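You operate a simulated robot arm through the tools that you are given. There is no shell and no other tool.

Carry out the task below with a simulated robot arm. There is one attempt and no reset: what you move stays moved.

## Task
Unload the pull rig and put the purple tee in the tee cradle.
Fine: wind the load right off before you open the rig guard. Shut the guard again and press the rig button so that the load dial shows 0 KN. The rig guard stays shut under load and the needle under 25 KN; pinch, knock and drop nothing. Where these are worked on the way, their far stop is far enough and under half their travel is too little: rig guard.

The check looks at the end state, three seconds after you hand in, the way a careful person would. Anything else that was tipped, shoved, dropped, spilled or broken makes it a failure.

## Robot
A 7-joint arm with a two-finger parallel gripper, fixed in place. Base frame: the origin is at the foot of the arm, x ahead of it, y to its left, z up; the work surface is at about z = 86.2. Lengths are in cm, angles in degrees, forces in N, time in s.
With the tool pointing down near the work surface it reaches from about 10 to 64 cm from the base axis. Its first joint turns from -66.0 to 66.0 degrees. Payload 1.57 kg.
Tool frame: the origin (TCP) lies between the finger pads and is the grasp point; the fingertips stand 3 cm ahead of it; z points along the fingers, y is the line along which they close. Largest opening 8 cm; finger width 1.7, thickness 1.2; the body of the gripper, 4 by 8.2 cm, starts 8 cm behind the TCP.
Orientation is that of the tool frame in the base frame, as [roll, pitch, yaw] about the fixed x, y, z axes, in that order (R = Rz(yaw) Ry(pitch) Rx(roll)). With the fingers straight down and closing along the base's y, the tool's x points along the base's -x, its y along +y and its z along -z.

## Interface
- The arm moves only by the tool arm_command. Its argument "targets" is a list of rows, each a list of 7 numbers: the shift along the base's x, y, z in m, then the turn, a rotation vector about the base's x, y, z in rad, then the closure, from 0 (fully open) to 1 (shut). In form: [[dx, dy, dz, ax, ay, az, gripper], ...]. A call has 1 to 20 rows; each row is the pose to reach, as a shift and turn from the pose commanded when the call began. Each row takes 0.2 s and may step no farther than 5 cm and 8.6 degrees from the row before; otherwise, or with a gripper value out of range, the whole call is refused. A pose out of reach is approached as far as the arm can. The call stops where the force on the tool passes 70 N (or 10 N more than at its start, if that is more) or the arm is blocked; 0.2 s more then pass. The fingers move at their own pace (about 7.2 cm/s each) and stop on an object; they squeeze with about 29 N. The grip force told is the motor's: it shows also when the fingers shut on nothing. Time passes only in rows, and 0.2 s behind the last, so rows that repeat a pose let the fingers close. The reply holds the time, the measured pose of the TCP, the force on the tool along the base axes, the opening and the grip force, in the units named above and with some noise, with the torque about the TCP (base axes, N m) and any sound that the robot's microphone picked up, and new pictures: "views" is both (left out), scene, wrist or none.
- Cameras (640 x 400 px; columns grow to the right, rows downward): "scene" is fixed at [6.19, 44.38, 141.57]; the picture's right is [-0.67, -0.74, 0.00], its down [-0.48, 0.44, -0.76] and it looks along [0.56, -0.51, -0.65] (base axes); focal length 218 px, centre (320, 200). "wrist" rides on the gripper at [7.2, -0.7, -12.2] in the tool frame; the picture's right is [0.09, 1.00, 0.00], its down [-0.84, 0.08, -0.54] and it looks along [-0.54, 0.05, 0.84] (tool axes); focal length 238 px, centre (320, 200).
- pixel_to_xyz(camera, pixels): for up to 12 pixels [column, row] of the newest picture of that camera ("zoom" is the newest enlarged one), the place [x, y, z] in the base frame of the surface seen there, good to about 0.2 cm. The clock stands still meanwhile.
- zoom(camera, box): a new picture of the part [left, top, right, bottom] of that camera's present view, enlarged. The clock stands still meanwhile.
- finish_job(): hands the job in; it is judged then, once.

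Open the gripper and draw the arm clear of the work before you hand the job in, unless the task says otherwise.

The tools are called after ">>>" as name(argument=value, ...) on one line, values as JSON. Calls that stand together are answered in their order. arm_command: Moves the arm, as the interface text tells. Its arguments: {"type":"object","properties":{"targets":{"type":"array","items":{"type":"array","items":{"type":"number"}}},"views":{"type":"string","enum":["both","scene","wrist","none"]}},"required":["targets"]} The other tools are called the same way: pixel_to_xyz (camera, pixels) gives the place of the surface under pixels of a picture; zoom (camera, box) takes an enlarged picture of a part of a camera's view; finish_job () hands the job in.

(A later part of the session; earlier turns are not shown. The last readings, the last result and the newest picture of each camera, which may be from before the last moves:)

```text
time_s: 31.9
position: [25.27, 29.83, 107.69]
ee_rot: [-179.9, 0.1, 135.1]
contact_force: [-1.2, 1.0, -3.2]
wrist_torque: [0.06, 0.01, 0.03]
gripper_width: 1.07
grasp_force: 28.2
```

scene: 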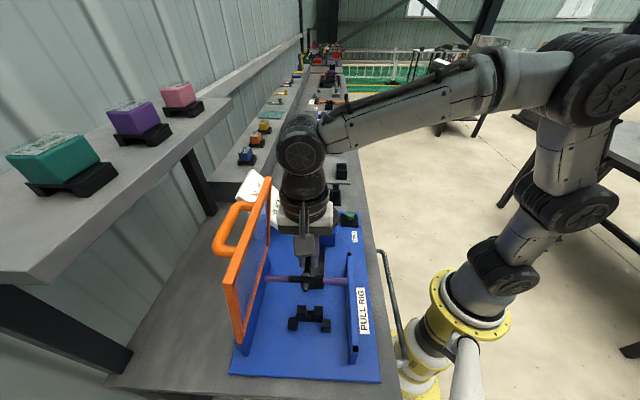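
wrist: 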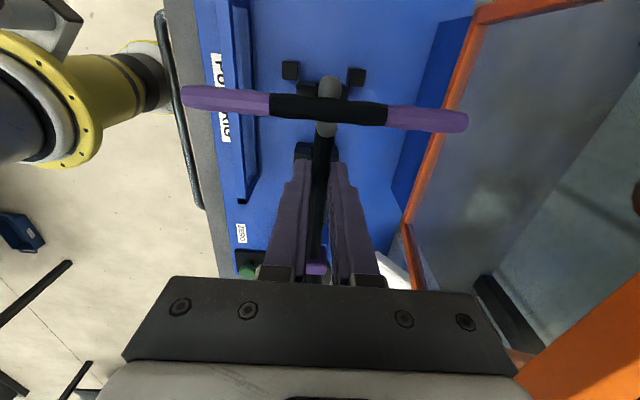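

The tee is secure. I first step away from the guard, then carry it over to above the cradle while turning it −90° about z in small steps.

>>> arm_command(targets=[[-0.015, -0.018, 0.01, 0, 0, 0, 1], [0.0136, -0.046, 0.015, 0, 0, -0.1428, 1], [0.0423, -0.0739, 0.015, 0, 0, -0.2856, 1], [0.0709, -0.1019, 0.015, 0, 0, -0.4284, 1], [0.0996, -0.1299, 0.015, 0, 0, -0.5712, 1], [0.1282, -0.1579, 0.015, 0, 0, -0.714, 1]])

```text
time_s: 33.3
position: [38.36, 13.17, 109.31]
ee_rot: [179.9, 0.1, 93.9]
contact_force: [0.2, 0.4, -2.9]
wrist_torque: [0.02, -0.02, 0.01]
gripper_width: 1.1
grasp_force: 28.4
```

scene: 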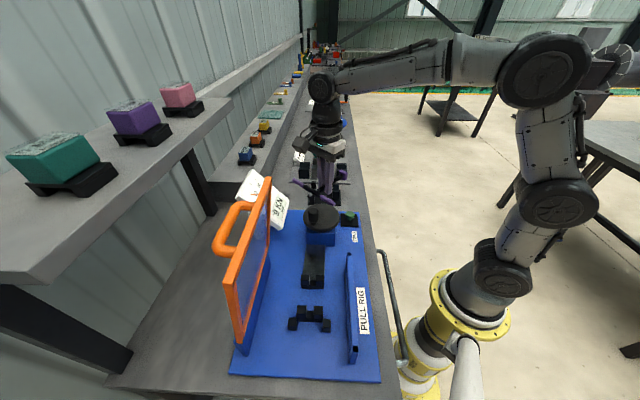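
wrist: 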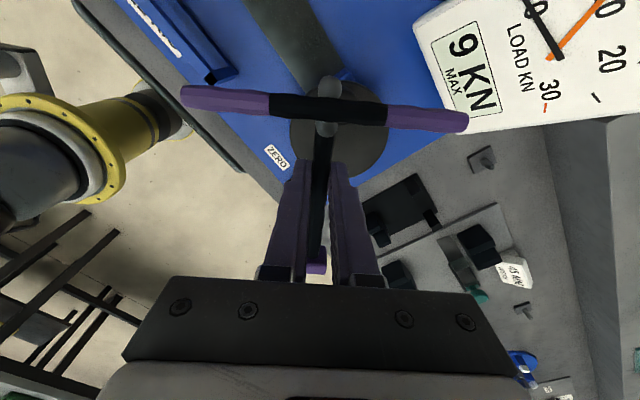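

Halfway there with the tee steady; I continue the remaining translation and turn to end above the cradle.

>>> arm_command(targets=[[0.0286, -0.0279, 0, 0, 0, -0.1428, 1], [0.0573, -0.0559, 0, 0, 0, -0.2856, 1], [0.0859, -0.0839, 0, 0, 0, -0.4284, 1], [0.1146, -0.1118, 0, 0, 0, -0.5712, 1], [0.1432, -0.1398, 0, 0, 0, -0.714, 1], [0.1685, -0.1595, 0, 0, 0, -0.8552, 1], [0.1685, -0.1595, 0, 0, 0, -0.8552, 1]])

>>> zoom(camera="wrist", box=[160, 20, 480, 300])

```text
time_s: 34.9
position: [55.48, -2.07, 109.37]
ee_rot: [-179.9, 0.2, 45.0]
contact_force: [-0.2, -0.1, -2.4]
wrist_torque: [-0.04, 0.0, -0.02]
gripper_width: 1.08
grasp_force: 28.6
```

scene: 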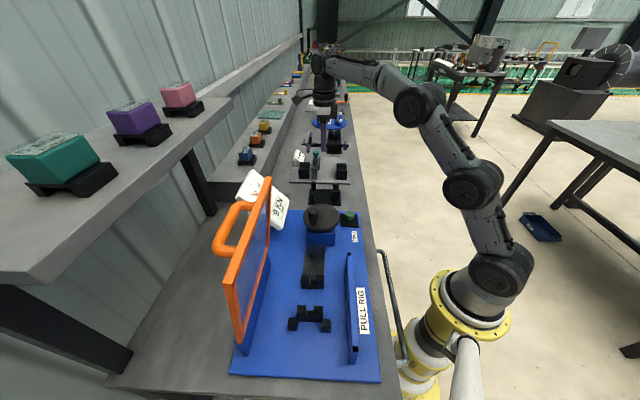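
wrist: 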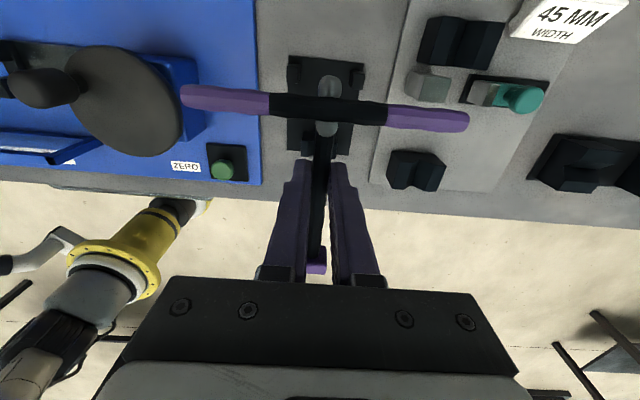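

```text
1.43 times, centred on (320, 160) of wrist
```

zoom: 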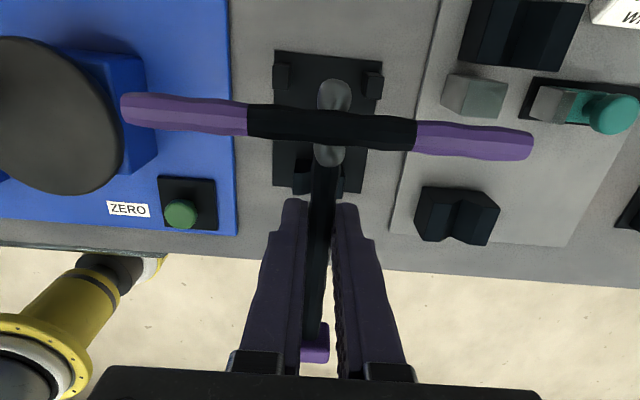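

The tee is oriented to match the cradle, with posts at the top of the picture near (293,72) and (353,77) and the V block lower. I measure the tee's crossbar and the posts in this view.

>>> pixel_to_xyz(camera="wrist", pixels=[[186, 96], [462, 122], [328, 110], [318, 260], [322, 150], [285, 102], [375, 113]])

>>> zoom(camera="wrist", box=[270, 40, 380, 170])

```text
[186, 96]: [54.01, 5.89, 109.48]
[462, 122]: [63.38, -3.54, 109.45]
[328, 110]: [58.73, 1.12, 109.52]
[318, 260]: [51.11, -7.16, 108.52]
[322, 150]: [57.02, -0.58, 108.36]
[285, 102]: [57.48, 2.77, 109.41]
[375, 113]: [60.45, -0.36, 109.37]
```

```text
3.08 times, centred on (325, 105) of wrist
```

zoom: 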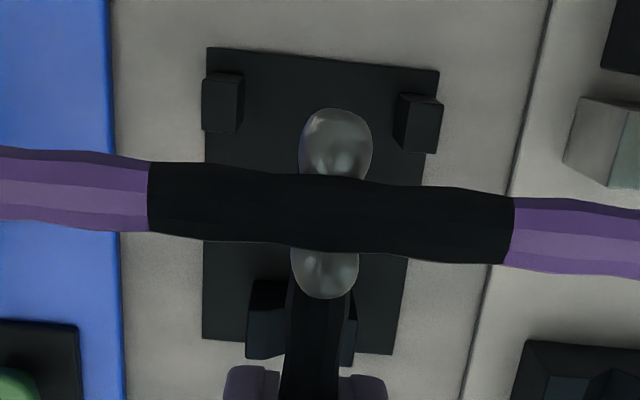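

I read the post tops and V block in the same frame.

>>> pixel_to_xyz(camera="zoom", pixels=[[222, 85], [222, 100], [225, 120], [420, 105], [418, 120], [420, 140], [270, 290], [265, 340], [350, 300], [208, 50], [438, 72], [205, 338]])

>>> pixel_to_xyz(camera="zoom", pixels=[[210, 110], [235, 110], [405, 125], [435, 130], [255, 320], [280, 330], [352, 340], [395, 350], [330, 390], [320, 330]])

```text
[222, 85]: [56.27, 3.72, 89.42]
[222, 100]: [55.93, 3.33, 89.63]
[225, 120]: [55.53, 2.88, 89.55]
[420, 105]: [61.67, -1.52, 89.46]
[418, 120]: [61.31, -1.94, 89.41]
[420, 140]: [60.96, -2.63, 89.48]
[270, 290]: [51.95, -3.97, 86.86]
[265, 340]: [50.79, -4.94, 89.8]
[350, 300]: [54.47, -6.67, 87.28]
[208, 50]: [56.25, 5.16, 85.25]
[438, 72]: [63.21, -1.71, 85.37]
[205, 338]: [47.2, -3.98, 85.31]
```

```text
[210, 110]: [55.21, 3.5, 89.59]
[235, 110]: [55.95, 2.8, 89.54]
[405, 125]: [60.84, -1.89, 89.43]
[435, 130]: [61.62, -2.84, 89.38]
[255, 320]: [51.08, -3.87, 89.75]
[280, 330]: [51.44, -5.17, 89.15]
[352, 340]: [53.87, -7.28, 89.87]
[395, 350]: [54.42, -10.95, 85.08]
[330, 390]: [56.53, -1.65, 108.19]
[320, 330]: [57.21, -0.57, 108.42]
```

The posts' midpoint is (58.6,0.6), and the tee's crossbar centre needs to shift about (−0.2,−0.55) cm. I check the collar position against the V block first.

>>> zoom(camera="wrist", box=[290, 220, 350, 290])

>>> pixel_to_xyz(camera="wrist", pixels=[[317, 248], [317, 252], [317, 256], [317, 264], [317, 268], [317, 272], [308, 262], [325, 262], [316, 240], [318, 230]])

```text
5.71 times, centred on (320, 255) of wrist
```

zoom: 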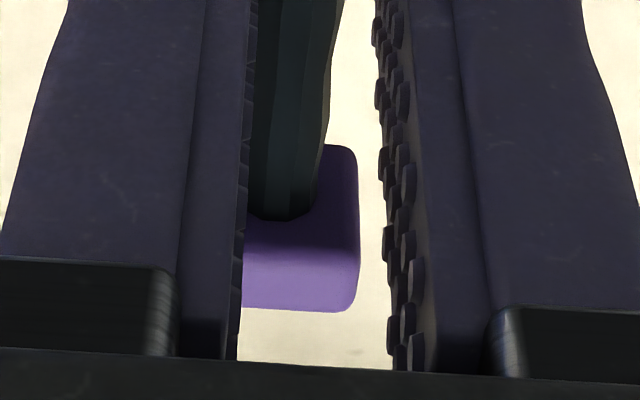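

```text
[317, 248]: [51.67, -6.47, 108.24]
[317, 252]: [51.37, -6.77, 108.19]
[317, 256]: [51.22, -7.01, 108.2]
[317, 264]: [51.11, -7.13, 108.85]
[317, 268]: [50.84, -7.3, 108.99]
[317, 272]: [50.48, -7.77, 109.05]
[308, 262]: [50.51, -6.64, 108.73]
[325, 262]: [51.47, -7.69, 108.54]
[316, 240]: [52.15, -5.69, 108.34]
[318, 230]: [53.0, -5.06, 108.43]
```

The collar's inner face will sit about 0.8 cm outside the V block after the shift. I check neighbours near the right crossbar end, apply the shift and descend to about z 94.

>>> pixel_to_xyz(camera="wrist", pixels=[[420, 85], [440, 90], [412, 75], [430, 45], [395, 165], [420, 155]])

>>> arm_command(targets=[[-0.0025, -0.0053, 0, 0, 0, 0, 1], [-0.0025, -0.0053, -0.04, 0, 0, 0, 1], [-0.0025, -0.0053, -0.08, 0, 0, 0, 1], [-0.0025, -0.0053, -0.12, 0, 0, 0, 1], [-0.0025, -0.0053, -0.154, 0, 0, 0, 1], [-0.0025, -0.0053, -0.154, 0, 0, 0, 1]])

>>> zoom(camera="wrist", box=[160, 20, 480, 300])

```text
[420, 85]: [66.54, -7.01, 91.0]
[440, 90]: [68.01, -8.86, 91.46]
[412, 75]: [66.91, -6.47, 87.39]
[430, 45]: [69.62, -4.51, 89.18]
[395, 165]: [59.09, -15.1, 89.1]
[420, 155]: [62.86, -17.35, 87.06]
```

```text
time_s: 36.3
position: [54.77, -2.73, 93.8]
ee_rot: [-180.0, 0.1, 45.2]
contact_force: [0.1, -1.1, -2.5]
wrist_torque: [0.03, -0.02, -0.02]
gripper_width: 1.07
grasp_force: 28.3
```

scene: 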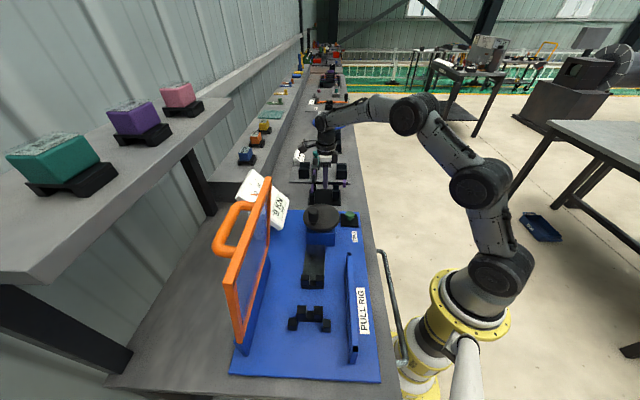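
wrist: 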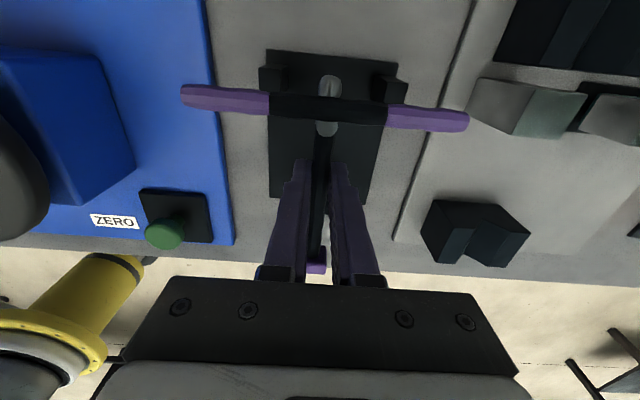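

```text
1.43 times, centred on (320, 160) of wrist
```

zoom: 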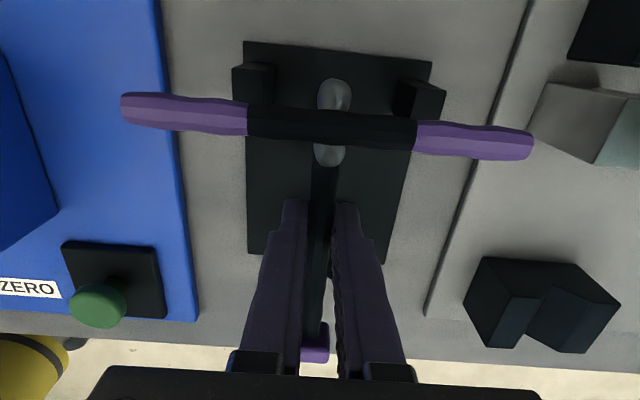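

I measure the crossbar and post tops again at this low height to fine-tune the alignment.

>>> pixel_to_xyz(camera="wrist", pixels=[[186, 95], [462, 121], [328, 107], [285, 102], [375, 112], [265, 75], [272, 75], [383, 88], [396, 90], [270, 85], [390, 97], [322, 145]])

>>> zoom(camera="wrist", box=[250, 40, 410, 150])

```text
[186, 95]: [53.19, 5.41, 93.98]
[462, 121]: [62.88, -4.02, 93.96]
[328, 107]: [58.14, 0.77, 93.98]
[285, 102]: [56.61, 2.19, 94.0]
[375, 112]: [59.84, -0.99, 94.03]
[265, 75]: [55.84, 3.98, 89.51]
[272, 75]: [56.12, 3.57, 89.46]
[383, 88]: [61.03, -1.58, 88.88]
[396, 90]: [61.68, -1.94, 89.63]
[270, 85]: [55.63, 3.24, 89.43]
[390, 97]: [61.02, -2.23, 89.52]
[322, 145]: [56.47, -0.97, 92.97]
```

```text
3.64 times, centred on (330, 95) of wrist
```

zoom: 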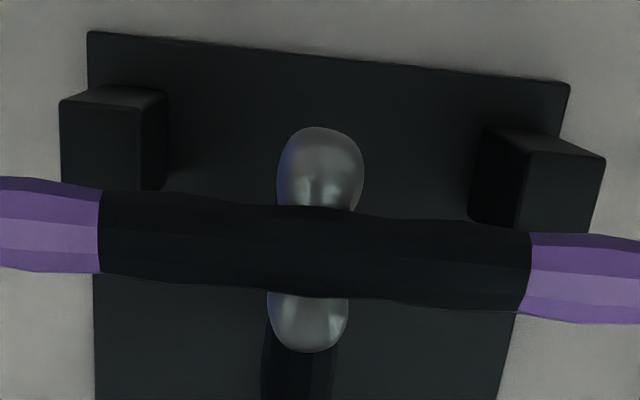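

The tee needs about 0.4 cm more sideways and 0.1 forward. I apply that and lower to about 91.2, just above expected contact.

>>> arm_command(targets=[[0.0036, -0.0021, 0, 0, 0, 0, 1], [0.0036, -0.0021, -0.01, 0, 0, 0, 1], [0.0036, -0.0021, -0.02, 0, 0, 0, 1], [0.0036, -0.0021, -0.026, 0, 0, 0, 1], [0.0036, -0.0021, -0.026, 0, 0, 0, 1]])

>>> pixel_to_xyz(camera="wrist", pixels=[[186, 95], [462, 121], [328, 107], [322, 145]])

>>> zoom(camera="wrist", box=[160, 20, 480, 300])

>>> zoom(camera="scene", box=[280, 150, 370, 220])

```text
time_s: 37.5
position: [55.22, -2.86, 91.5]
ee_rot: [-180.0, 0.1, 45.1]
contact_force: [-0.2, 0.2, -2.3]
wrist_torque: [-0.02, -0.02, 0.0]
gripper_width: 1.1
grasp_force: 28.5
```

scene: 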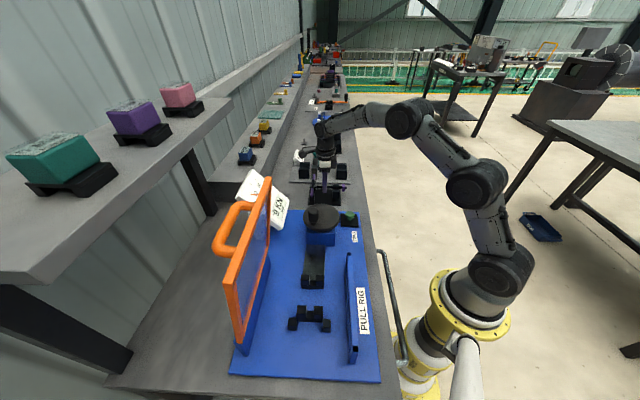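
wrist: 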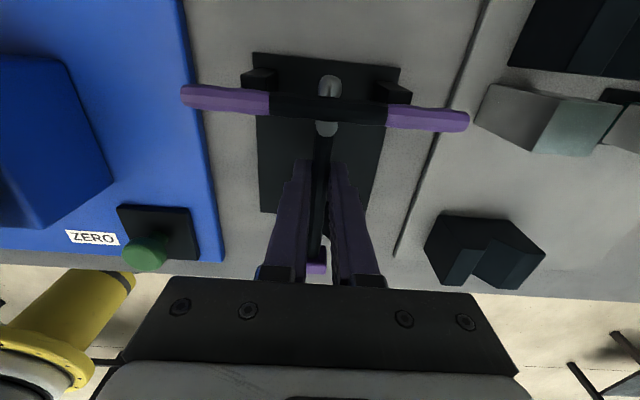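

```text
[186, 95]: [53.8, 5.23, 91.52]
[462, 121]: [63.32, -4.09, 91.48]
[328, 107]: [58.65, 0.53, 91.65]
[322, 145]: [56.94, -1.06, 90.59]
```

```text
1.43 times, centred on (320, 160) of wrist
```

zoom: 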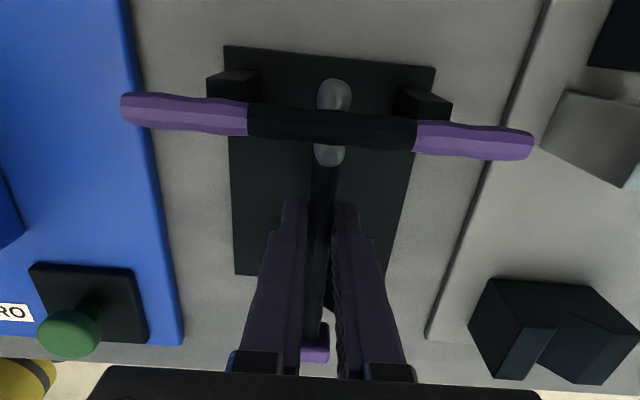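

```text
5.71 times, centred on (325, 185) of scene
```

zoom: 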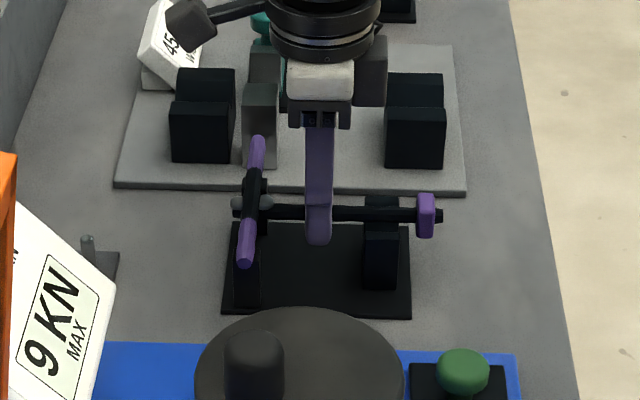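

The crossbar centre now matches the post midpoint to within 0.1 cm. I lower slowly in 0.1–0.2 cm steps, watching for contact.

>>> arm_command(targets=[[0, 0, -0.002, 0, 0, 0, 1], [0, 0, -0.004, 0, 0, 0, 1], [0, 0, -0.006, 0, 0, 0, 1], [0, 0, -0.007, 0, 0, 0, 1]])

>>> zoom(camera="scene", box=[280, 150, 370, 220])

```text
time_s: 38.5
position: [55.24, -2.73, 90.6]
ee_rot: [-180.0, 0.1, 45.2]
contact_force: [0.3, 0.3, -2.8]
wrist_torque: [-0.04, -0.01, -0.02]
gripper_width: 1.08
grasp_force: 28.0
```

scene: 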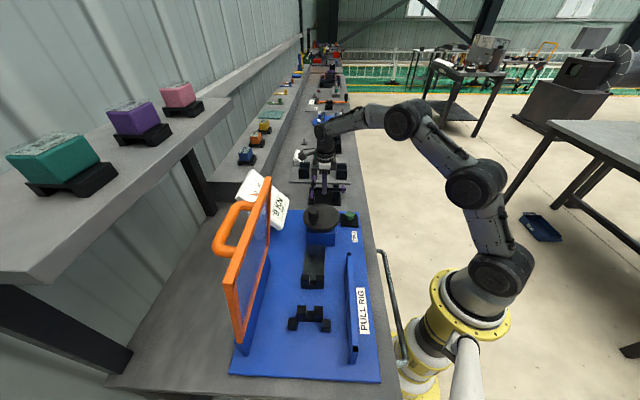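
wrist: 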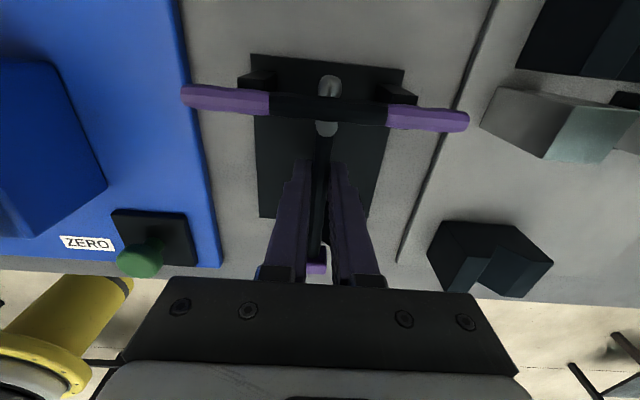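

```text
5.71 times, centred on (325, 185) of scene
```

zoom: 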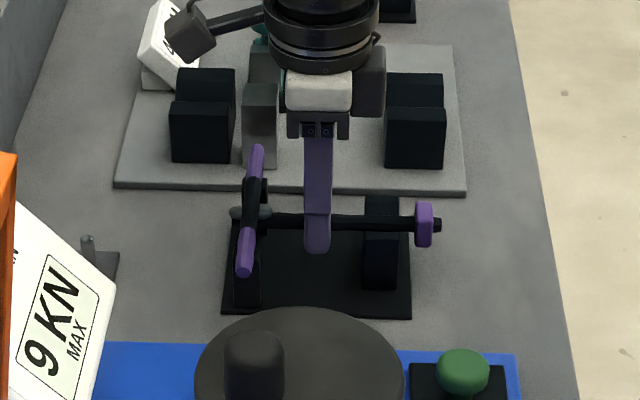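

No contact yet (−2.8 N is just the tee's weight). I keep lowering in 0.1 cm steps.

>>> arm_command(targets=[[0, 0, -0.001, 0, 0, 0, 1], [0, 0, -0.002, 0, 0, 0, 1], [0, 0, -0.003, 0, 0, 0, 1]], views="wrist")

>>> pixel_to_xyz(camera="wrist", pixels=[[186, 95], [462, 121], [328, 107], [322, 145]])

```text
time_s: 39.3
position: [55.22, -2.98, 90.56]
ee_rot: [-179.9, 0.0, 45.0]
contact_force: [-0.9, 0.7, -0.8]
wrist_torque: [-0.06, 0.06, -0.02]
gripper_width: 1.08
grasp_force: 28.6
```

wrist: 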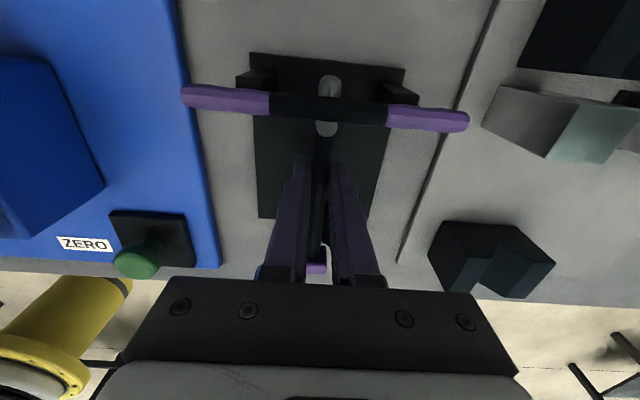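

```text
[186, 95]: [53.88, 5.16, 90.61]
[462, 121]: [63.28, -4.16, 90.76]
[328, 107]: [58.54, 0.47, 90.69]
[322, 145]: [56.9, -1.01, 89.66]
```

The crossbar top is at the predicted resting height (90.7), and the weight reading has begun to drop. I lower a touch more to confirm contact.

>>> arm_command(targets=[[0, 0, -0.001, 0, 0, 0, 1], [0, 0, -0.002, 0, 0, 0, 1], [0, 0, -0.002, 0, 0, 0, 1]], views="scene")

>>> zoom(camera="scene", box=[295, 165, 355, 215])

```text
time_s: 40.1
position: [55.3, -2.78, 90.51]
ee_rot: [179.9, 0.1, 45.2]
contact_force: [-7.6, 3.5, 15.5]
wrist_torque: [-0.4, 0.58, -0.18]
gripper_width: 1.08
grasp_force: 28.5
```

scene: 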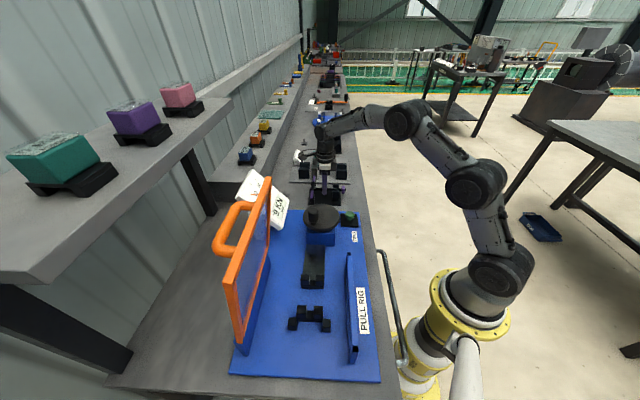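

```text
8.00 times, centred on (325, 190) of scene
```

zoom: 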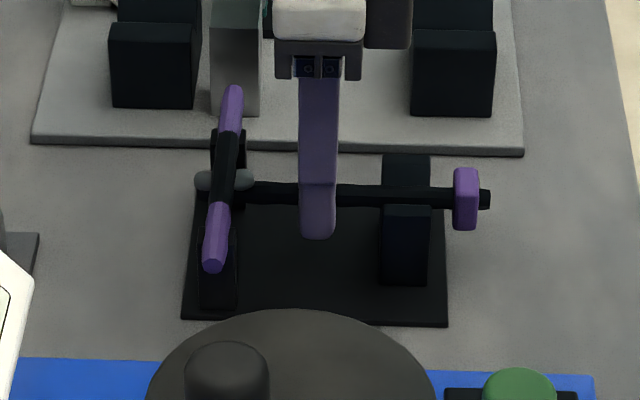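

Contact is firm (15.5 N up): the crossbar sits on the posts and the stem lies over the V block. I ease up 0.15 cm and open the fingers gently.

>>> arm_command(targets=[[0, 0, 0.0015, 0, 0, 0, 1], [0, 0, 0.0015, 0, 0, 0, 1], [0, 0, 0.0015, 0, 0, 0, 0.86], [0, 0, 0.0015, 0, 0, 0, 0.84], [0, 0, 0.0015, 0, 0, 0, 0.8], [0, 0, 0.0015, 0, 0, 0, 0.74], [0, 0, 0.0015, 0, 0, 0, 0.68], [0, 0, 0.0015, 0, 0, 0, 0.6]])

>>> zoom(camera="scene", box=[295, 165, 355, 215])

>>> zoom(camera="wrist", box=[160, 20, 480, 300])

```text
time_s: 41.9
position: [55.1, -2.87, 90.37]
ee_rot: [180.0, 0.1, 45.2]
contact_force: [-0.5, 0.5, 0.8]
wrist_torque: [0.02, 0.01, -0.01]
gripper_width: 3.22
grasp_force: 0.1
```

scene: 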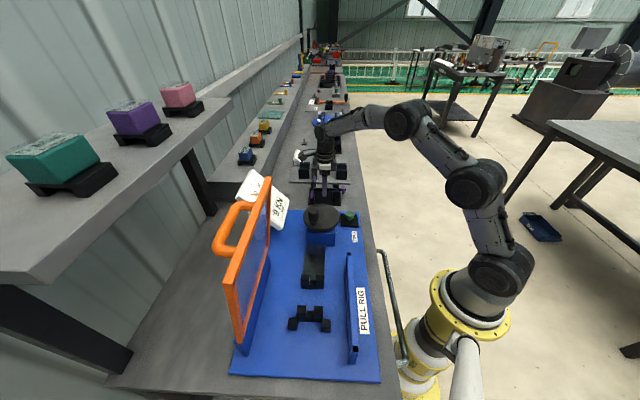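
wrist: 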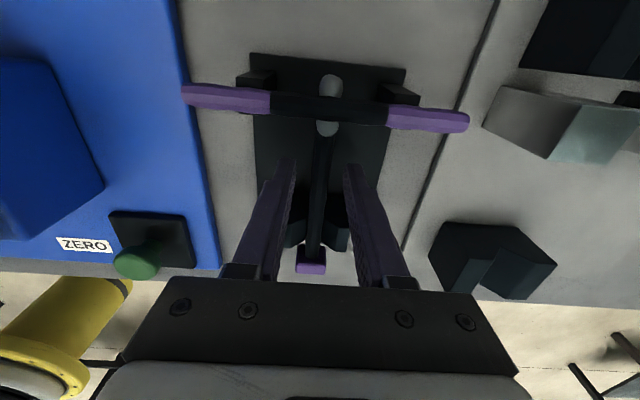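

```text
8.00 times, centred on (325, 190) of scene
```

zoom: 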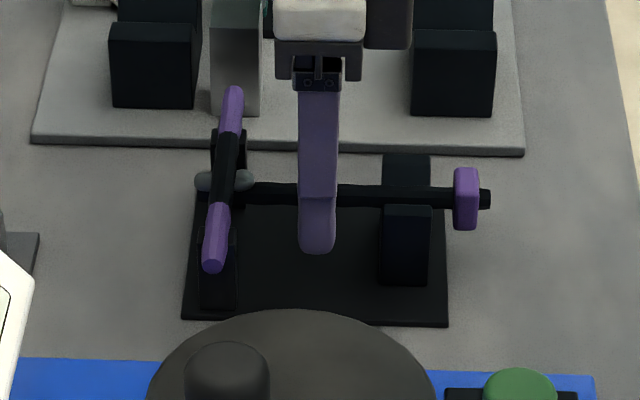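

```text
1.43 times, centred on (320, 160) of wrist
```

zoom: 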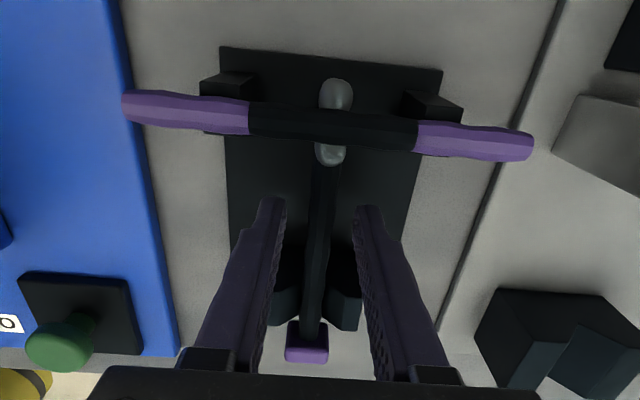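

The tee rests steadily in the cradle, with the stem in the V and the crossbar on both posts. I rise straight up, clear of it.

>>> arm_command(targets=[[0, 0, 0.01, 0, 0, 0, 0.6], [0, 0, 0.03, 0, 0, 0, 0.6], [0, 0, 0.07, 0, 0, 0, 0.6], [0, 0, 0.11, 0, 0, 0, 0.6], [0, 0, 0.15, 0, 0, 0, 0.6], [0, 0, 0.18, 0, 0, 0, 0.6]])

>>> zoom(camera="wrist", box=[230, 20, 430, 200])

>>> zoom(camera="scene", box=[285, 150, 365, 220])

```text
time_s: 43.3
position: [55.23, -2.87, 108.43]
ee_rot: [180.0, 0.1, 45.2]
contact_force: [0.3, -0.9, 1.0]
wrist_torque: [-0.01, -0.02, -0.02]
gripper_width: 3.2
grasp_force: 0.0
```

scene: 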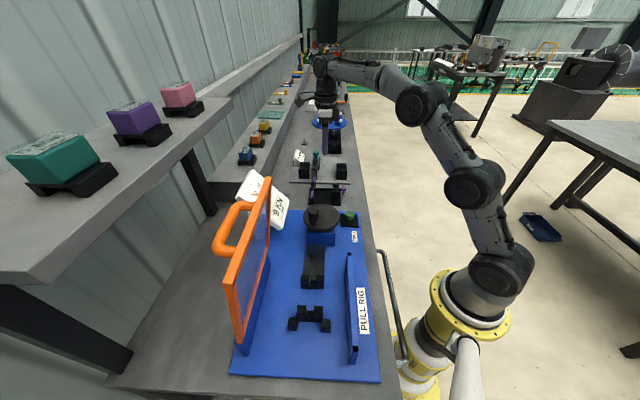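
wrist: 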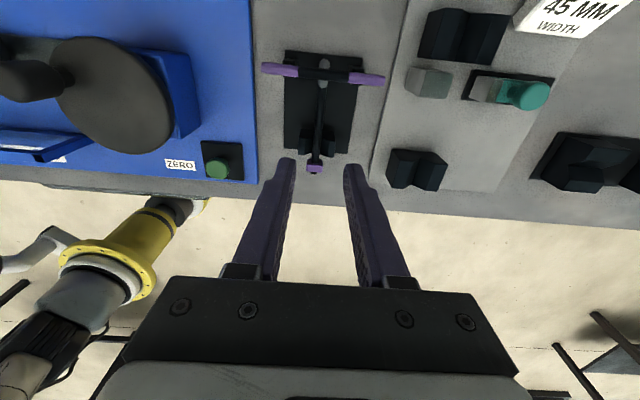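

```text
2.22 times, centred on (330, 110) of wrist
```

zoom: 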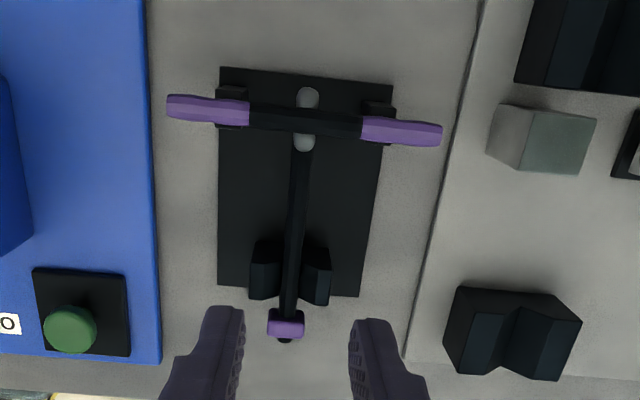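

```text
5.71 times, centred on (325, 185) of scene
```

zoom: 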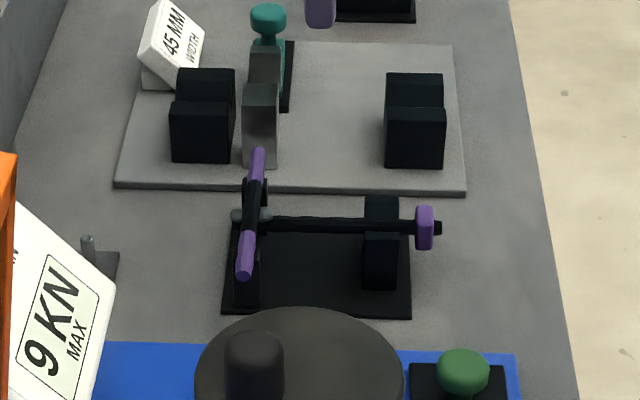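

The tee sits properly in the cradle. Now I go back to the guard: I raise and swing over to a point above the open guard handle, turning the tool back +90°.

>>> arm_command(targets=[[-0.0211, 0.0357, 0.0142, 0, 0, 0.1428, 0.6], [-0.0422, 0.0714, 0.0284, 0, 0, 0.2856, 0.6], [-0.0633, 0.1072, 0.0425, 0, 0, 0.4284, 0.6], [-0.0844, 0.1429, 0.0567, 0, 0, 0.5712, 0.6], [-0.1055, 0.1786, 0.0709, 0, 0, 0.714, 0.6], [-0.1265, 0.2144, 0.0851, 0, 0, 0.8568, 0.6], [-0.1476, 0.2501, 0.0993, 0, 0, 0.9996, 0.6], [-0.1687, 0.2858, 0.1135, 0, 0, 1.1424, 0.6], [-0.1898, 0.3215, 0.1276, 0, 0, 1.2852, 0.6], [-0.2109, 0.3573, 0.1418, 0, 0, 1.428, 0.6], [-0.232, 0.393, 0.156, 0, 0, 1.5673, 0.6]])

```text
time_s: 45.7
position: [31.96, 36.16, 123.91]
ee_rot: [179.9, 0.1, 135.1]
contact_force: [0.3, 0.7, 0.0]
wrist_torque: [-0.01, 0.02, 0.02]
gripper_width: 3.24
grasp_force: 0.1
out of reach, approached as far as the arm can: row 11
```

scene: 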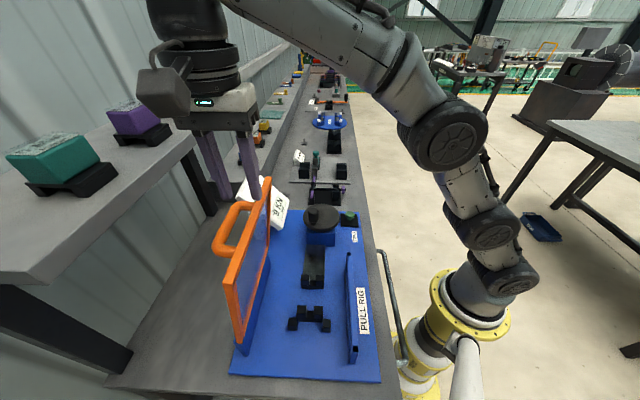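
wrist: 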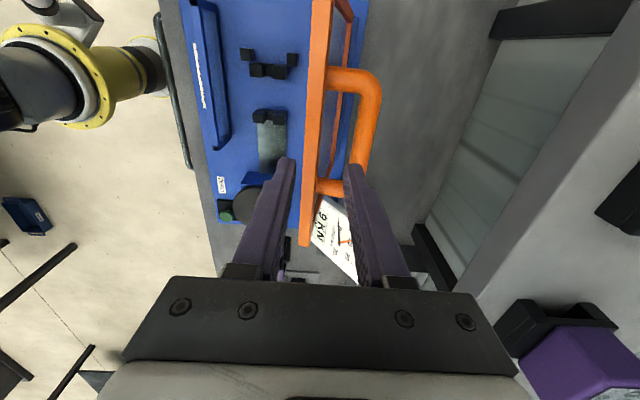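

The arm is above the open guard. I measure the handle bar (around (365,120)) and the lid's upper edge in this view.

>>> pixel_to_xyz(camera="wrist", pixels=[[371, 95], [366, 120], [360, 155], [359, 120], [374, 120], [320, 60], [316, 110], [310, 170], [304, 235], [345, 80], [331, 185], [322, 5]])

>>> zoom(camera="wrist", box=[260, 0, 440, 250])

```text
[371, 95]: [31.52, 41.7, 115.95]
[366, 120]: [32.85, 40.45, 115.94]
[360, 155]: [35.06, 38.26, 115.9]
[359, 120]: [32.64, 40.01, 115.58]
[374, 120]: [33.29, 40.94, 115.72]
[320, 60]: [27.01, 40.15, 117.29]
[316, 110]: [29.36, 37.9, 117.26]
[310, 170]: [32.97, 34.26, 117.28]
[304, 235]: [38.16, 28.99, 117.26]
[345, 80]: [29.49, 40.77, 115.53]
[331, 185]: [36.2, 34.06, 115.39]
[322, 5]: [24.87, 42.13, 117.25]
```

```text
1.60 times, centred on (350, 125) of wrist
```

zoom: 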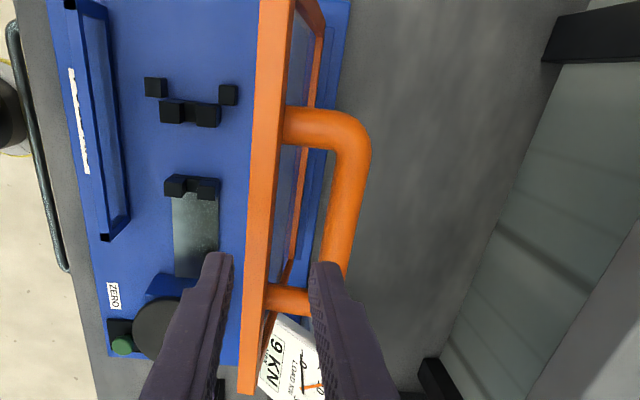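

Solving from the open and closed positions puts the hinge at x+y≈71.35, z≈96.8, with the bar axis now at (34.3,39.1,115.2) and the guard at about 88°. I check the clearance to the purple block on the shelf before tilting the tool 10°.

>>> pixel_to_xyz(camera="wrist", pixels=[[585, 345], [530, 340], [525, 310], [600, 330], [480, 290], [620, 200]])

>>> arm_command(targets=[[0.005, 0.007, 0, 0.041, -0.041, 0, 0.65], [0.009, 0.013, -0.003, 0.082, -0.082, 0, 0.65], [0.0134, 0.0194, -0.006, 0.1234, -0.1234, 0, 0.65], [0.0134, 0.0194, -0.006, 0.1234, -0.1234, 0, 0.65]])

>>> zoom(camera="wrist", box=[220, 60, 440, 290])

```text
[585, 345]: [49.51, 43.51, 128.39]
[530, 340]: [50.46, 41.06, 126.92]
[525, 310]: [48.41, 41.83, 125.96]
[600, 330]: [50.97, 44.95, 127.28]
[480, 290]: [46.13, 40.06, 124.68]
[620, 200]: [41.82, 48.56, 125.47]
```

```text
time_s: 46.7
position: [33.31, 38.33, 123.12]
ee_rot: [170.0, 0.1, 134.9]
contact_force: [-0.1, 0.6, -0.2]
wrist_torque: [0.02, -0.03, 0.0]
gripper_width: 2.81
grasp_force: 0.1
```

scene: 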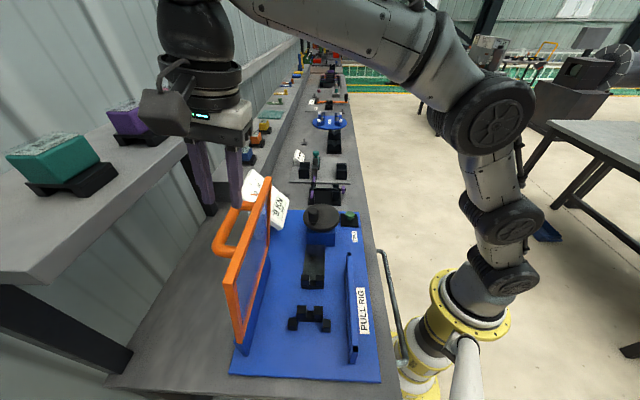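
wrist: 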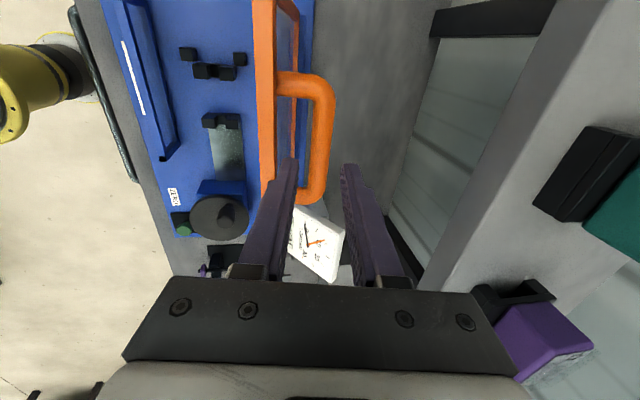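

```text
1.74 times, centred on (330, 175) of wrist
```

zoom: 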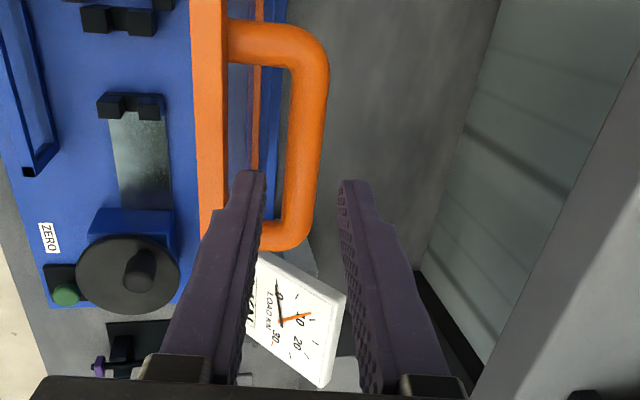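

The fingertips line up either side of the bar, with the left one between bar and lid. I descend along the tool axis halfway and recheck.

>>> arm_command(targets=[[0.0025, 0.0015, -0.02, 0, 0, 0, 0.65], [0.005, 0.0035, -0.04, 0, 0, 0, 0.65]])

>>> zoom(camera="wrist", box=[220, 60, 440, 290])

>>> pixel_to_xyz(camera="wrist", pixels=[[325, 150], [318, 150], [332, 150], [260, 150], [250, 150], [272, 150], [330, 120], [321, 185]])

```text
time_s: 47.3
position: [33.7, 38.56, 119.04]
ee_rot: [169.9, 0.1, 135.0]
contact_force: [-0.6, 1.0, 0.2]
wrist_torque: [-0.01, 0.03, 0.0]
gripper_width: 2.78
grasp_force: 0.1
```

scene: 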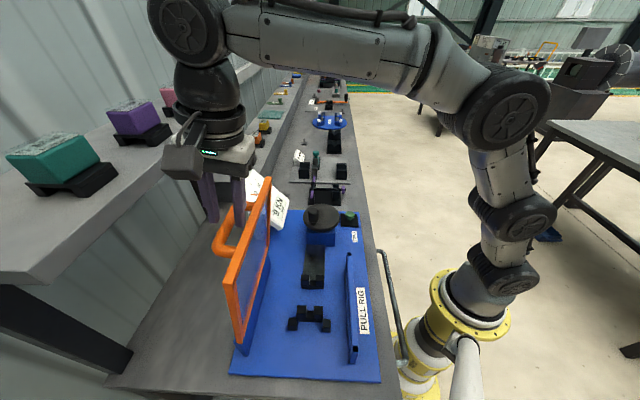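
wrist: 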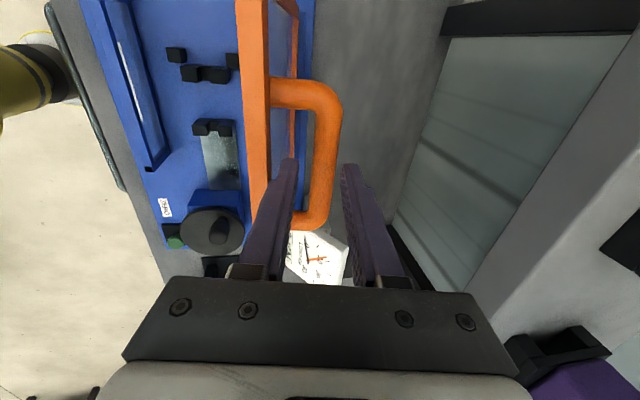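

```text
1.74 times, centred on (330, 175) of wrist
```

zoom: 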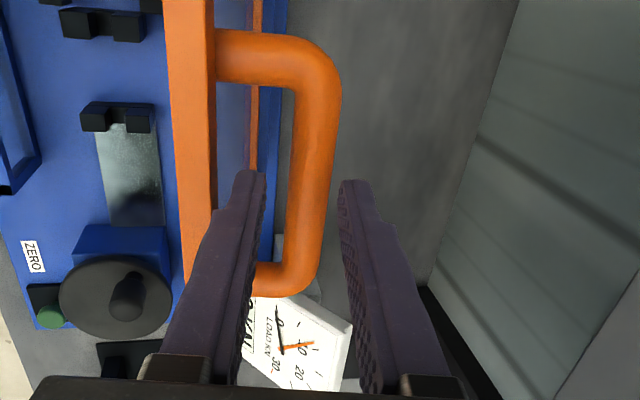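

```text
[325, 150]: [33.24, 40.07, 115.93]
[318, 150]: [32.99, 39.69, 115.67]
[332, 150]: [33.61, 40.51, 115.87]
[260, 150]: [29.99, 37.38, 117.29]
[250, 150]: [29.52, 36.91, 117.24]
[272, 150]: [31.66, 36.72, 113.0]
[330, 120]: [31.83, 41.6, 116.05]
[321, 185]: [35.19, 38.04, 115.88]
```

The tool axis meets the bar within 0.1 cm. I go down the remaining 3.1 cm along the axis and close on the bar.

>>> arm_command(targets=[[0.0022, 0.0022, -0.016, 0, 0, 0, 0.65], [0.0043, 0.0043, -0.031, 0, 0, 0, 0.65], [0.0043, 0.0043, -0.031, 0, 0, 0, 0.8], [0.0043, 0.0043, -0.031, 0, 0, 0, 1], [0.0043, 0.0043, -0.031, 0, 0, 0, 1]])

>>> zoom(camera="wrist", box=[220, 60, 440, 290])

```text
time_s: 48.5
position: [34.13, 38.99, 115.87]
ee_rot: [170.0, 0.1, 135.0]
contact_force: [0.2, 1.3, -0.7]
wrist_torque: [0.14, 0.06, -0.29]
gripper_width: 1.74
grasp_force: 32.3
```

scene: 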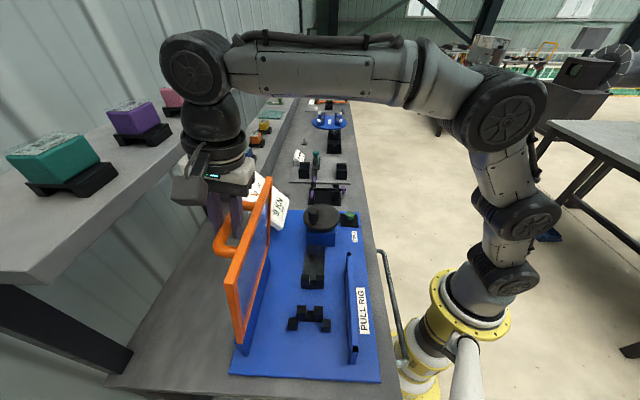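
wrist: 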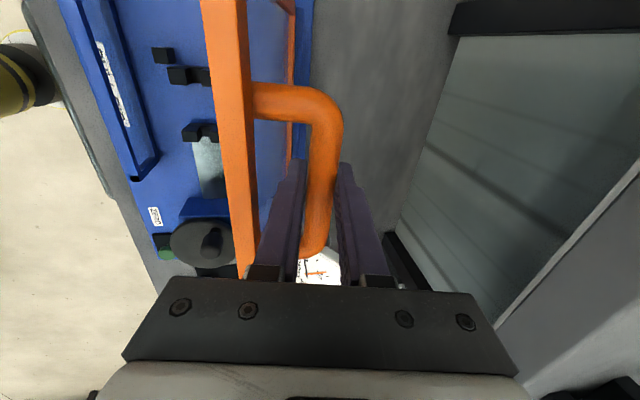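

```text
1.74 times, centred on (330, 175) of wrist
```

zoom: 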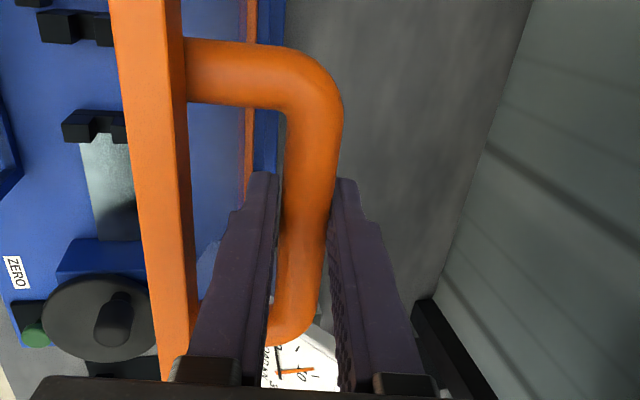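

The bar is held with no side load. I swing the guard down along the fitted arc to about 56°, straightening the tool at the same time.

>>> arm_command(targets=[[-0.009, -0.009, 0.0005, -0.0154, 0.0154, 0, 1], [-0.018, -0.018, 0.0001, -0.0308, 0.0308, 0, 1], [-0.027, -0.027, -0.0012, -0.0463, 0.0463, 0, 1], [-0.0359, -0.0359, -0.0034, -0.0617, 0.0617, 0, 1], [-0.0446, -0.0446, -0.0065, -0.0771, 0.0771, 0, 1], [-0.0532, -0.0532, -0.0104, -0.0925, 0.0925, 0, 1], [-0.0615, -0.0615, -0.0152, -0.108, 0.108, 0, 1], [-0.0697, -0.0697, -0.0208, -0.1234, 0.1234, 0, 1]])

>>> zoom(camera="scene", box=[180, 100, 400, 380])

```text
time_s: 50.3
position: [27.1, 32.0, 113.71]
ee_rot: [180.0, 0.2, 134.9]
contact_force: [-1.6, 3.1, 1.0]
wrist_torque: [0.33, -0.01, -0.16]
gripper_width: 1.76
grasp_force: 32.3
```

scene: 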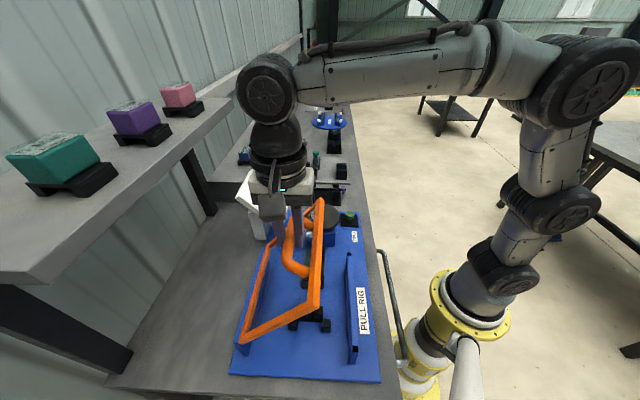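
wrist: 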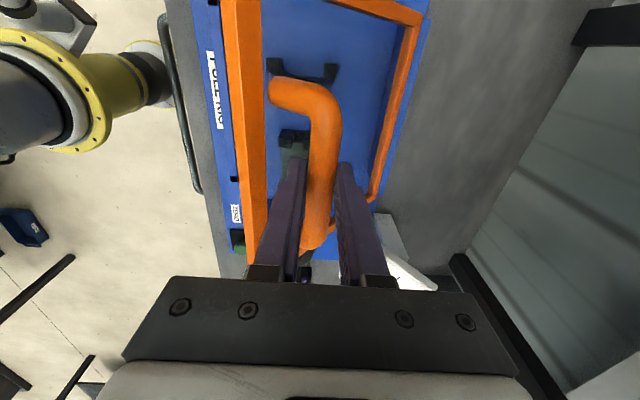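

```text
1.43 times, centred on (290, 240) of scene
```

zoom: 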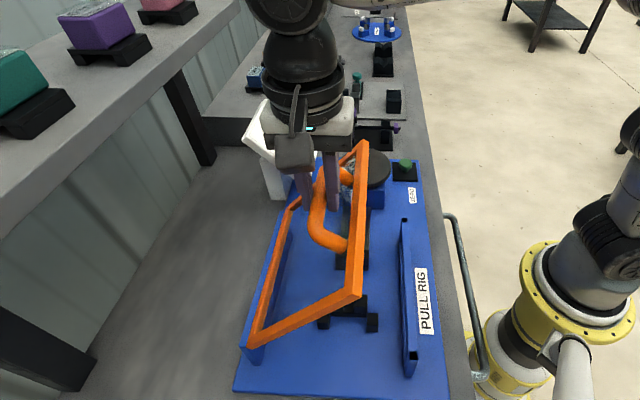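

The guard follows the arc with almost no force. I continue from 56° to 16°.

>>> arm_command(targets=[[-0.0079, -0.0079, -0.0064, 0, 0, 0, 1], [-0.0155, -0.0155, -0.0135, 0, 0, 0, 1], [-0.0227, -0.0227, -0.0214, 0, 0, 0, 1], [-0.0295, -0.0295, -0.03, 0, 0, 0, 1], [-0.0359, -0.0359, -0.0393, 0, 0, 0, 1], [-0.0417, -0.0417, -0.0491, 0, 0, 0, 1], [-0.0471, -0.0471, -0.0595, 0, 0, 0, 1], [-0.052, -0.052, -0.0704, 0, 0, 0, 1], [-0.0563, -0.0563, -0.0817, 0, 0, 0, 1], [-0.06, -0.06, -0.0935, 0, 0, 0, 1]])

>>> zoom(camera="scene", box=[200, 160, 410, 380])

```text
time_s: 52.5
position: [21.08, 25.97, 104.41]
ee_rot: [180.0, -0.1, 135.0]
contact_force: [4.1, 4.6, -1.0]
wrist_torque: [0.08, -0.23, -0.04]
gripper_width: 1.76
grasp_force: 32.2
```

scene: 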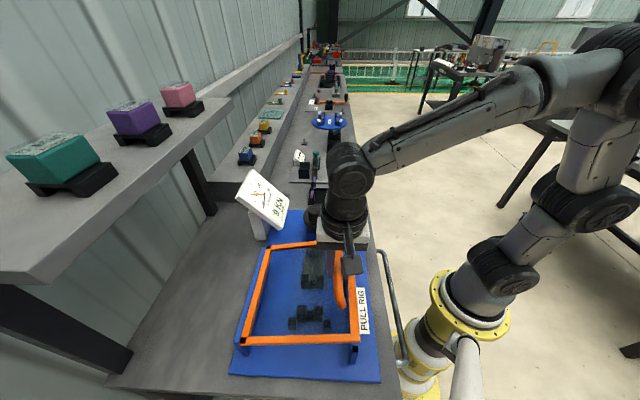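
wrist: 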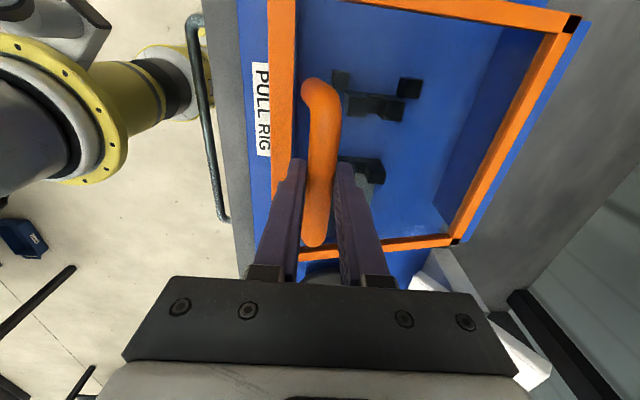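

```text
1.82 times, centred on (305, 270) of scene
```

zoom: 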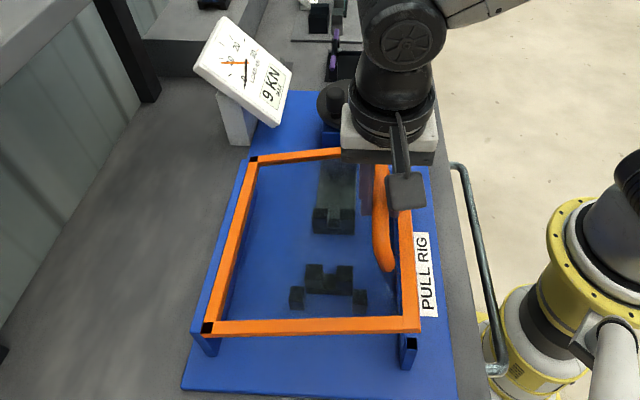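

The guard is at about 16° with low forces. I lower the last part slowly to the closed position.

>>> arm_command(targets=[[-0.0031, -0.0031, -0.0121, 0, 0, 0, 1], [-0.0057, -0.0057, -0.0245, 0, 0, 0, 1], [-0.0068, -0.0068, -0.031, 0, 0, 0, 1], [-0.0076, -0.0076, -0.037, 0, 0, 0, 1], [-0.0083, -0.0083, -0.0434, 0, 0, 0, 1], [-0.0088, -0.0088, -0.047, 0, 0, 0, 1], [-0.0089, -0.0089, -0.0498, 0, 0, 0, 1], [-0.0089, -0.0089, -0.051, 0, 0, 0, 1]])

>>> zoom(camera="scene", box=[200, 160, 410, 380])

```text
time_s: 54.3
position: [20.38, 24.9, 99.38]
ee_rot: [179.7, 0.2, 135.0]
contact_force: [-6.6, -9.0, 28.4]
wrist_torque: [-0.11, 0.11, 0.03]
gripper_width: 1.76
grasp_force: 32.8
```

scene: 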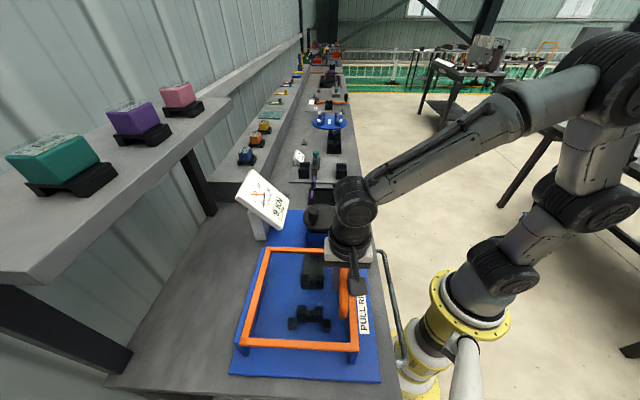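
wrist: 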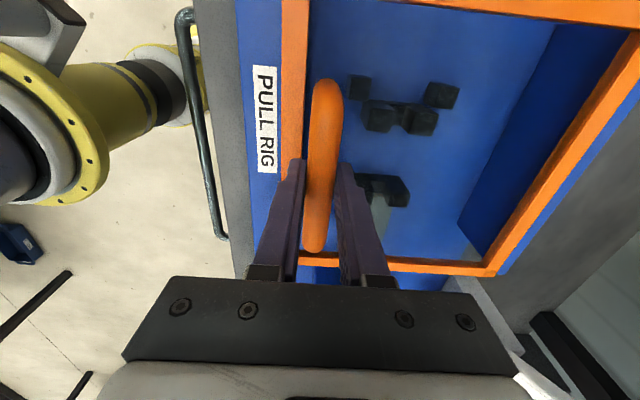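

```text
1.82 times, centred on (305, 270) of scene
```

zoom: 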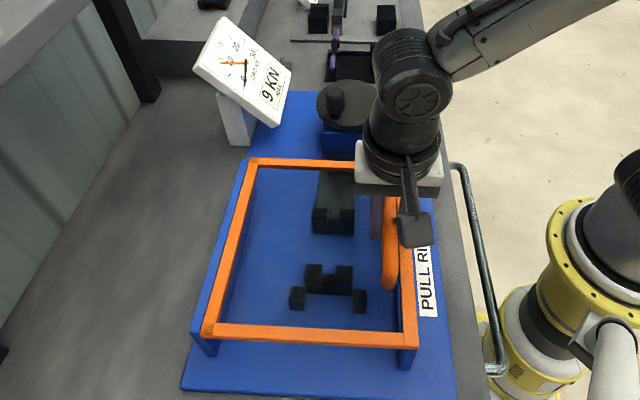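

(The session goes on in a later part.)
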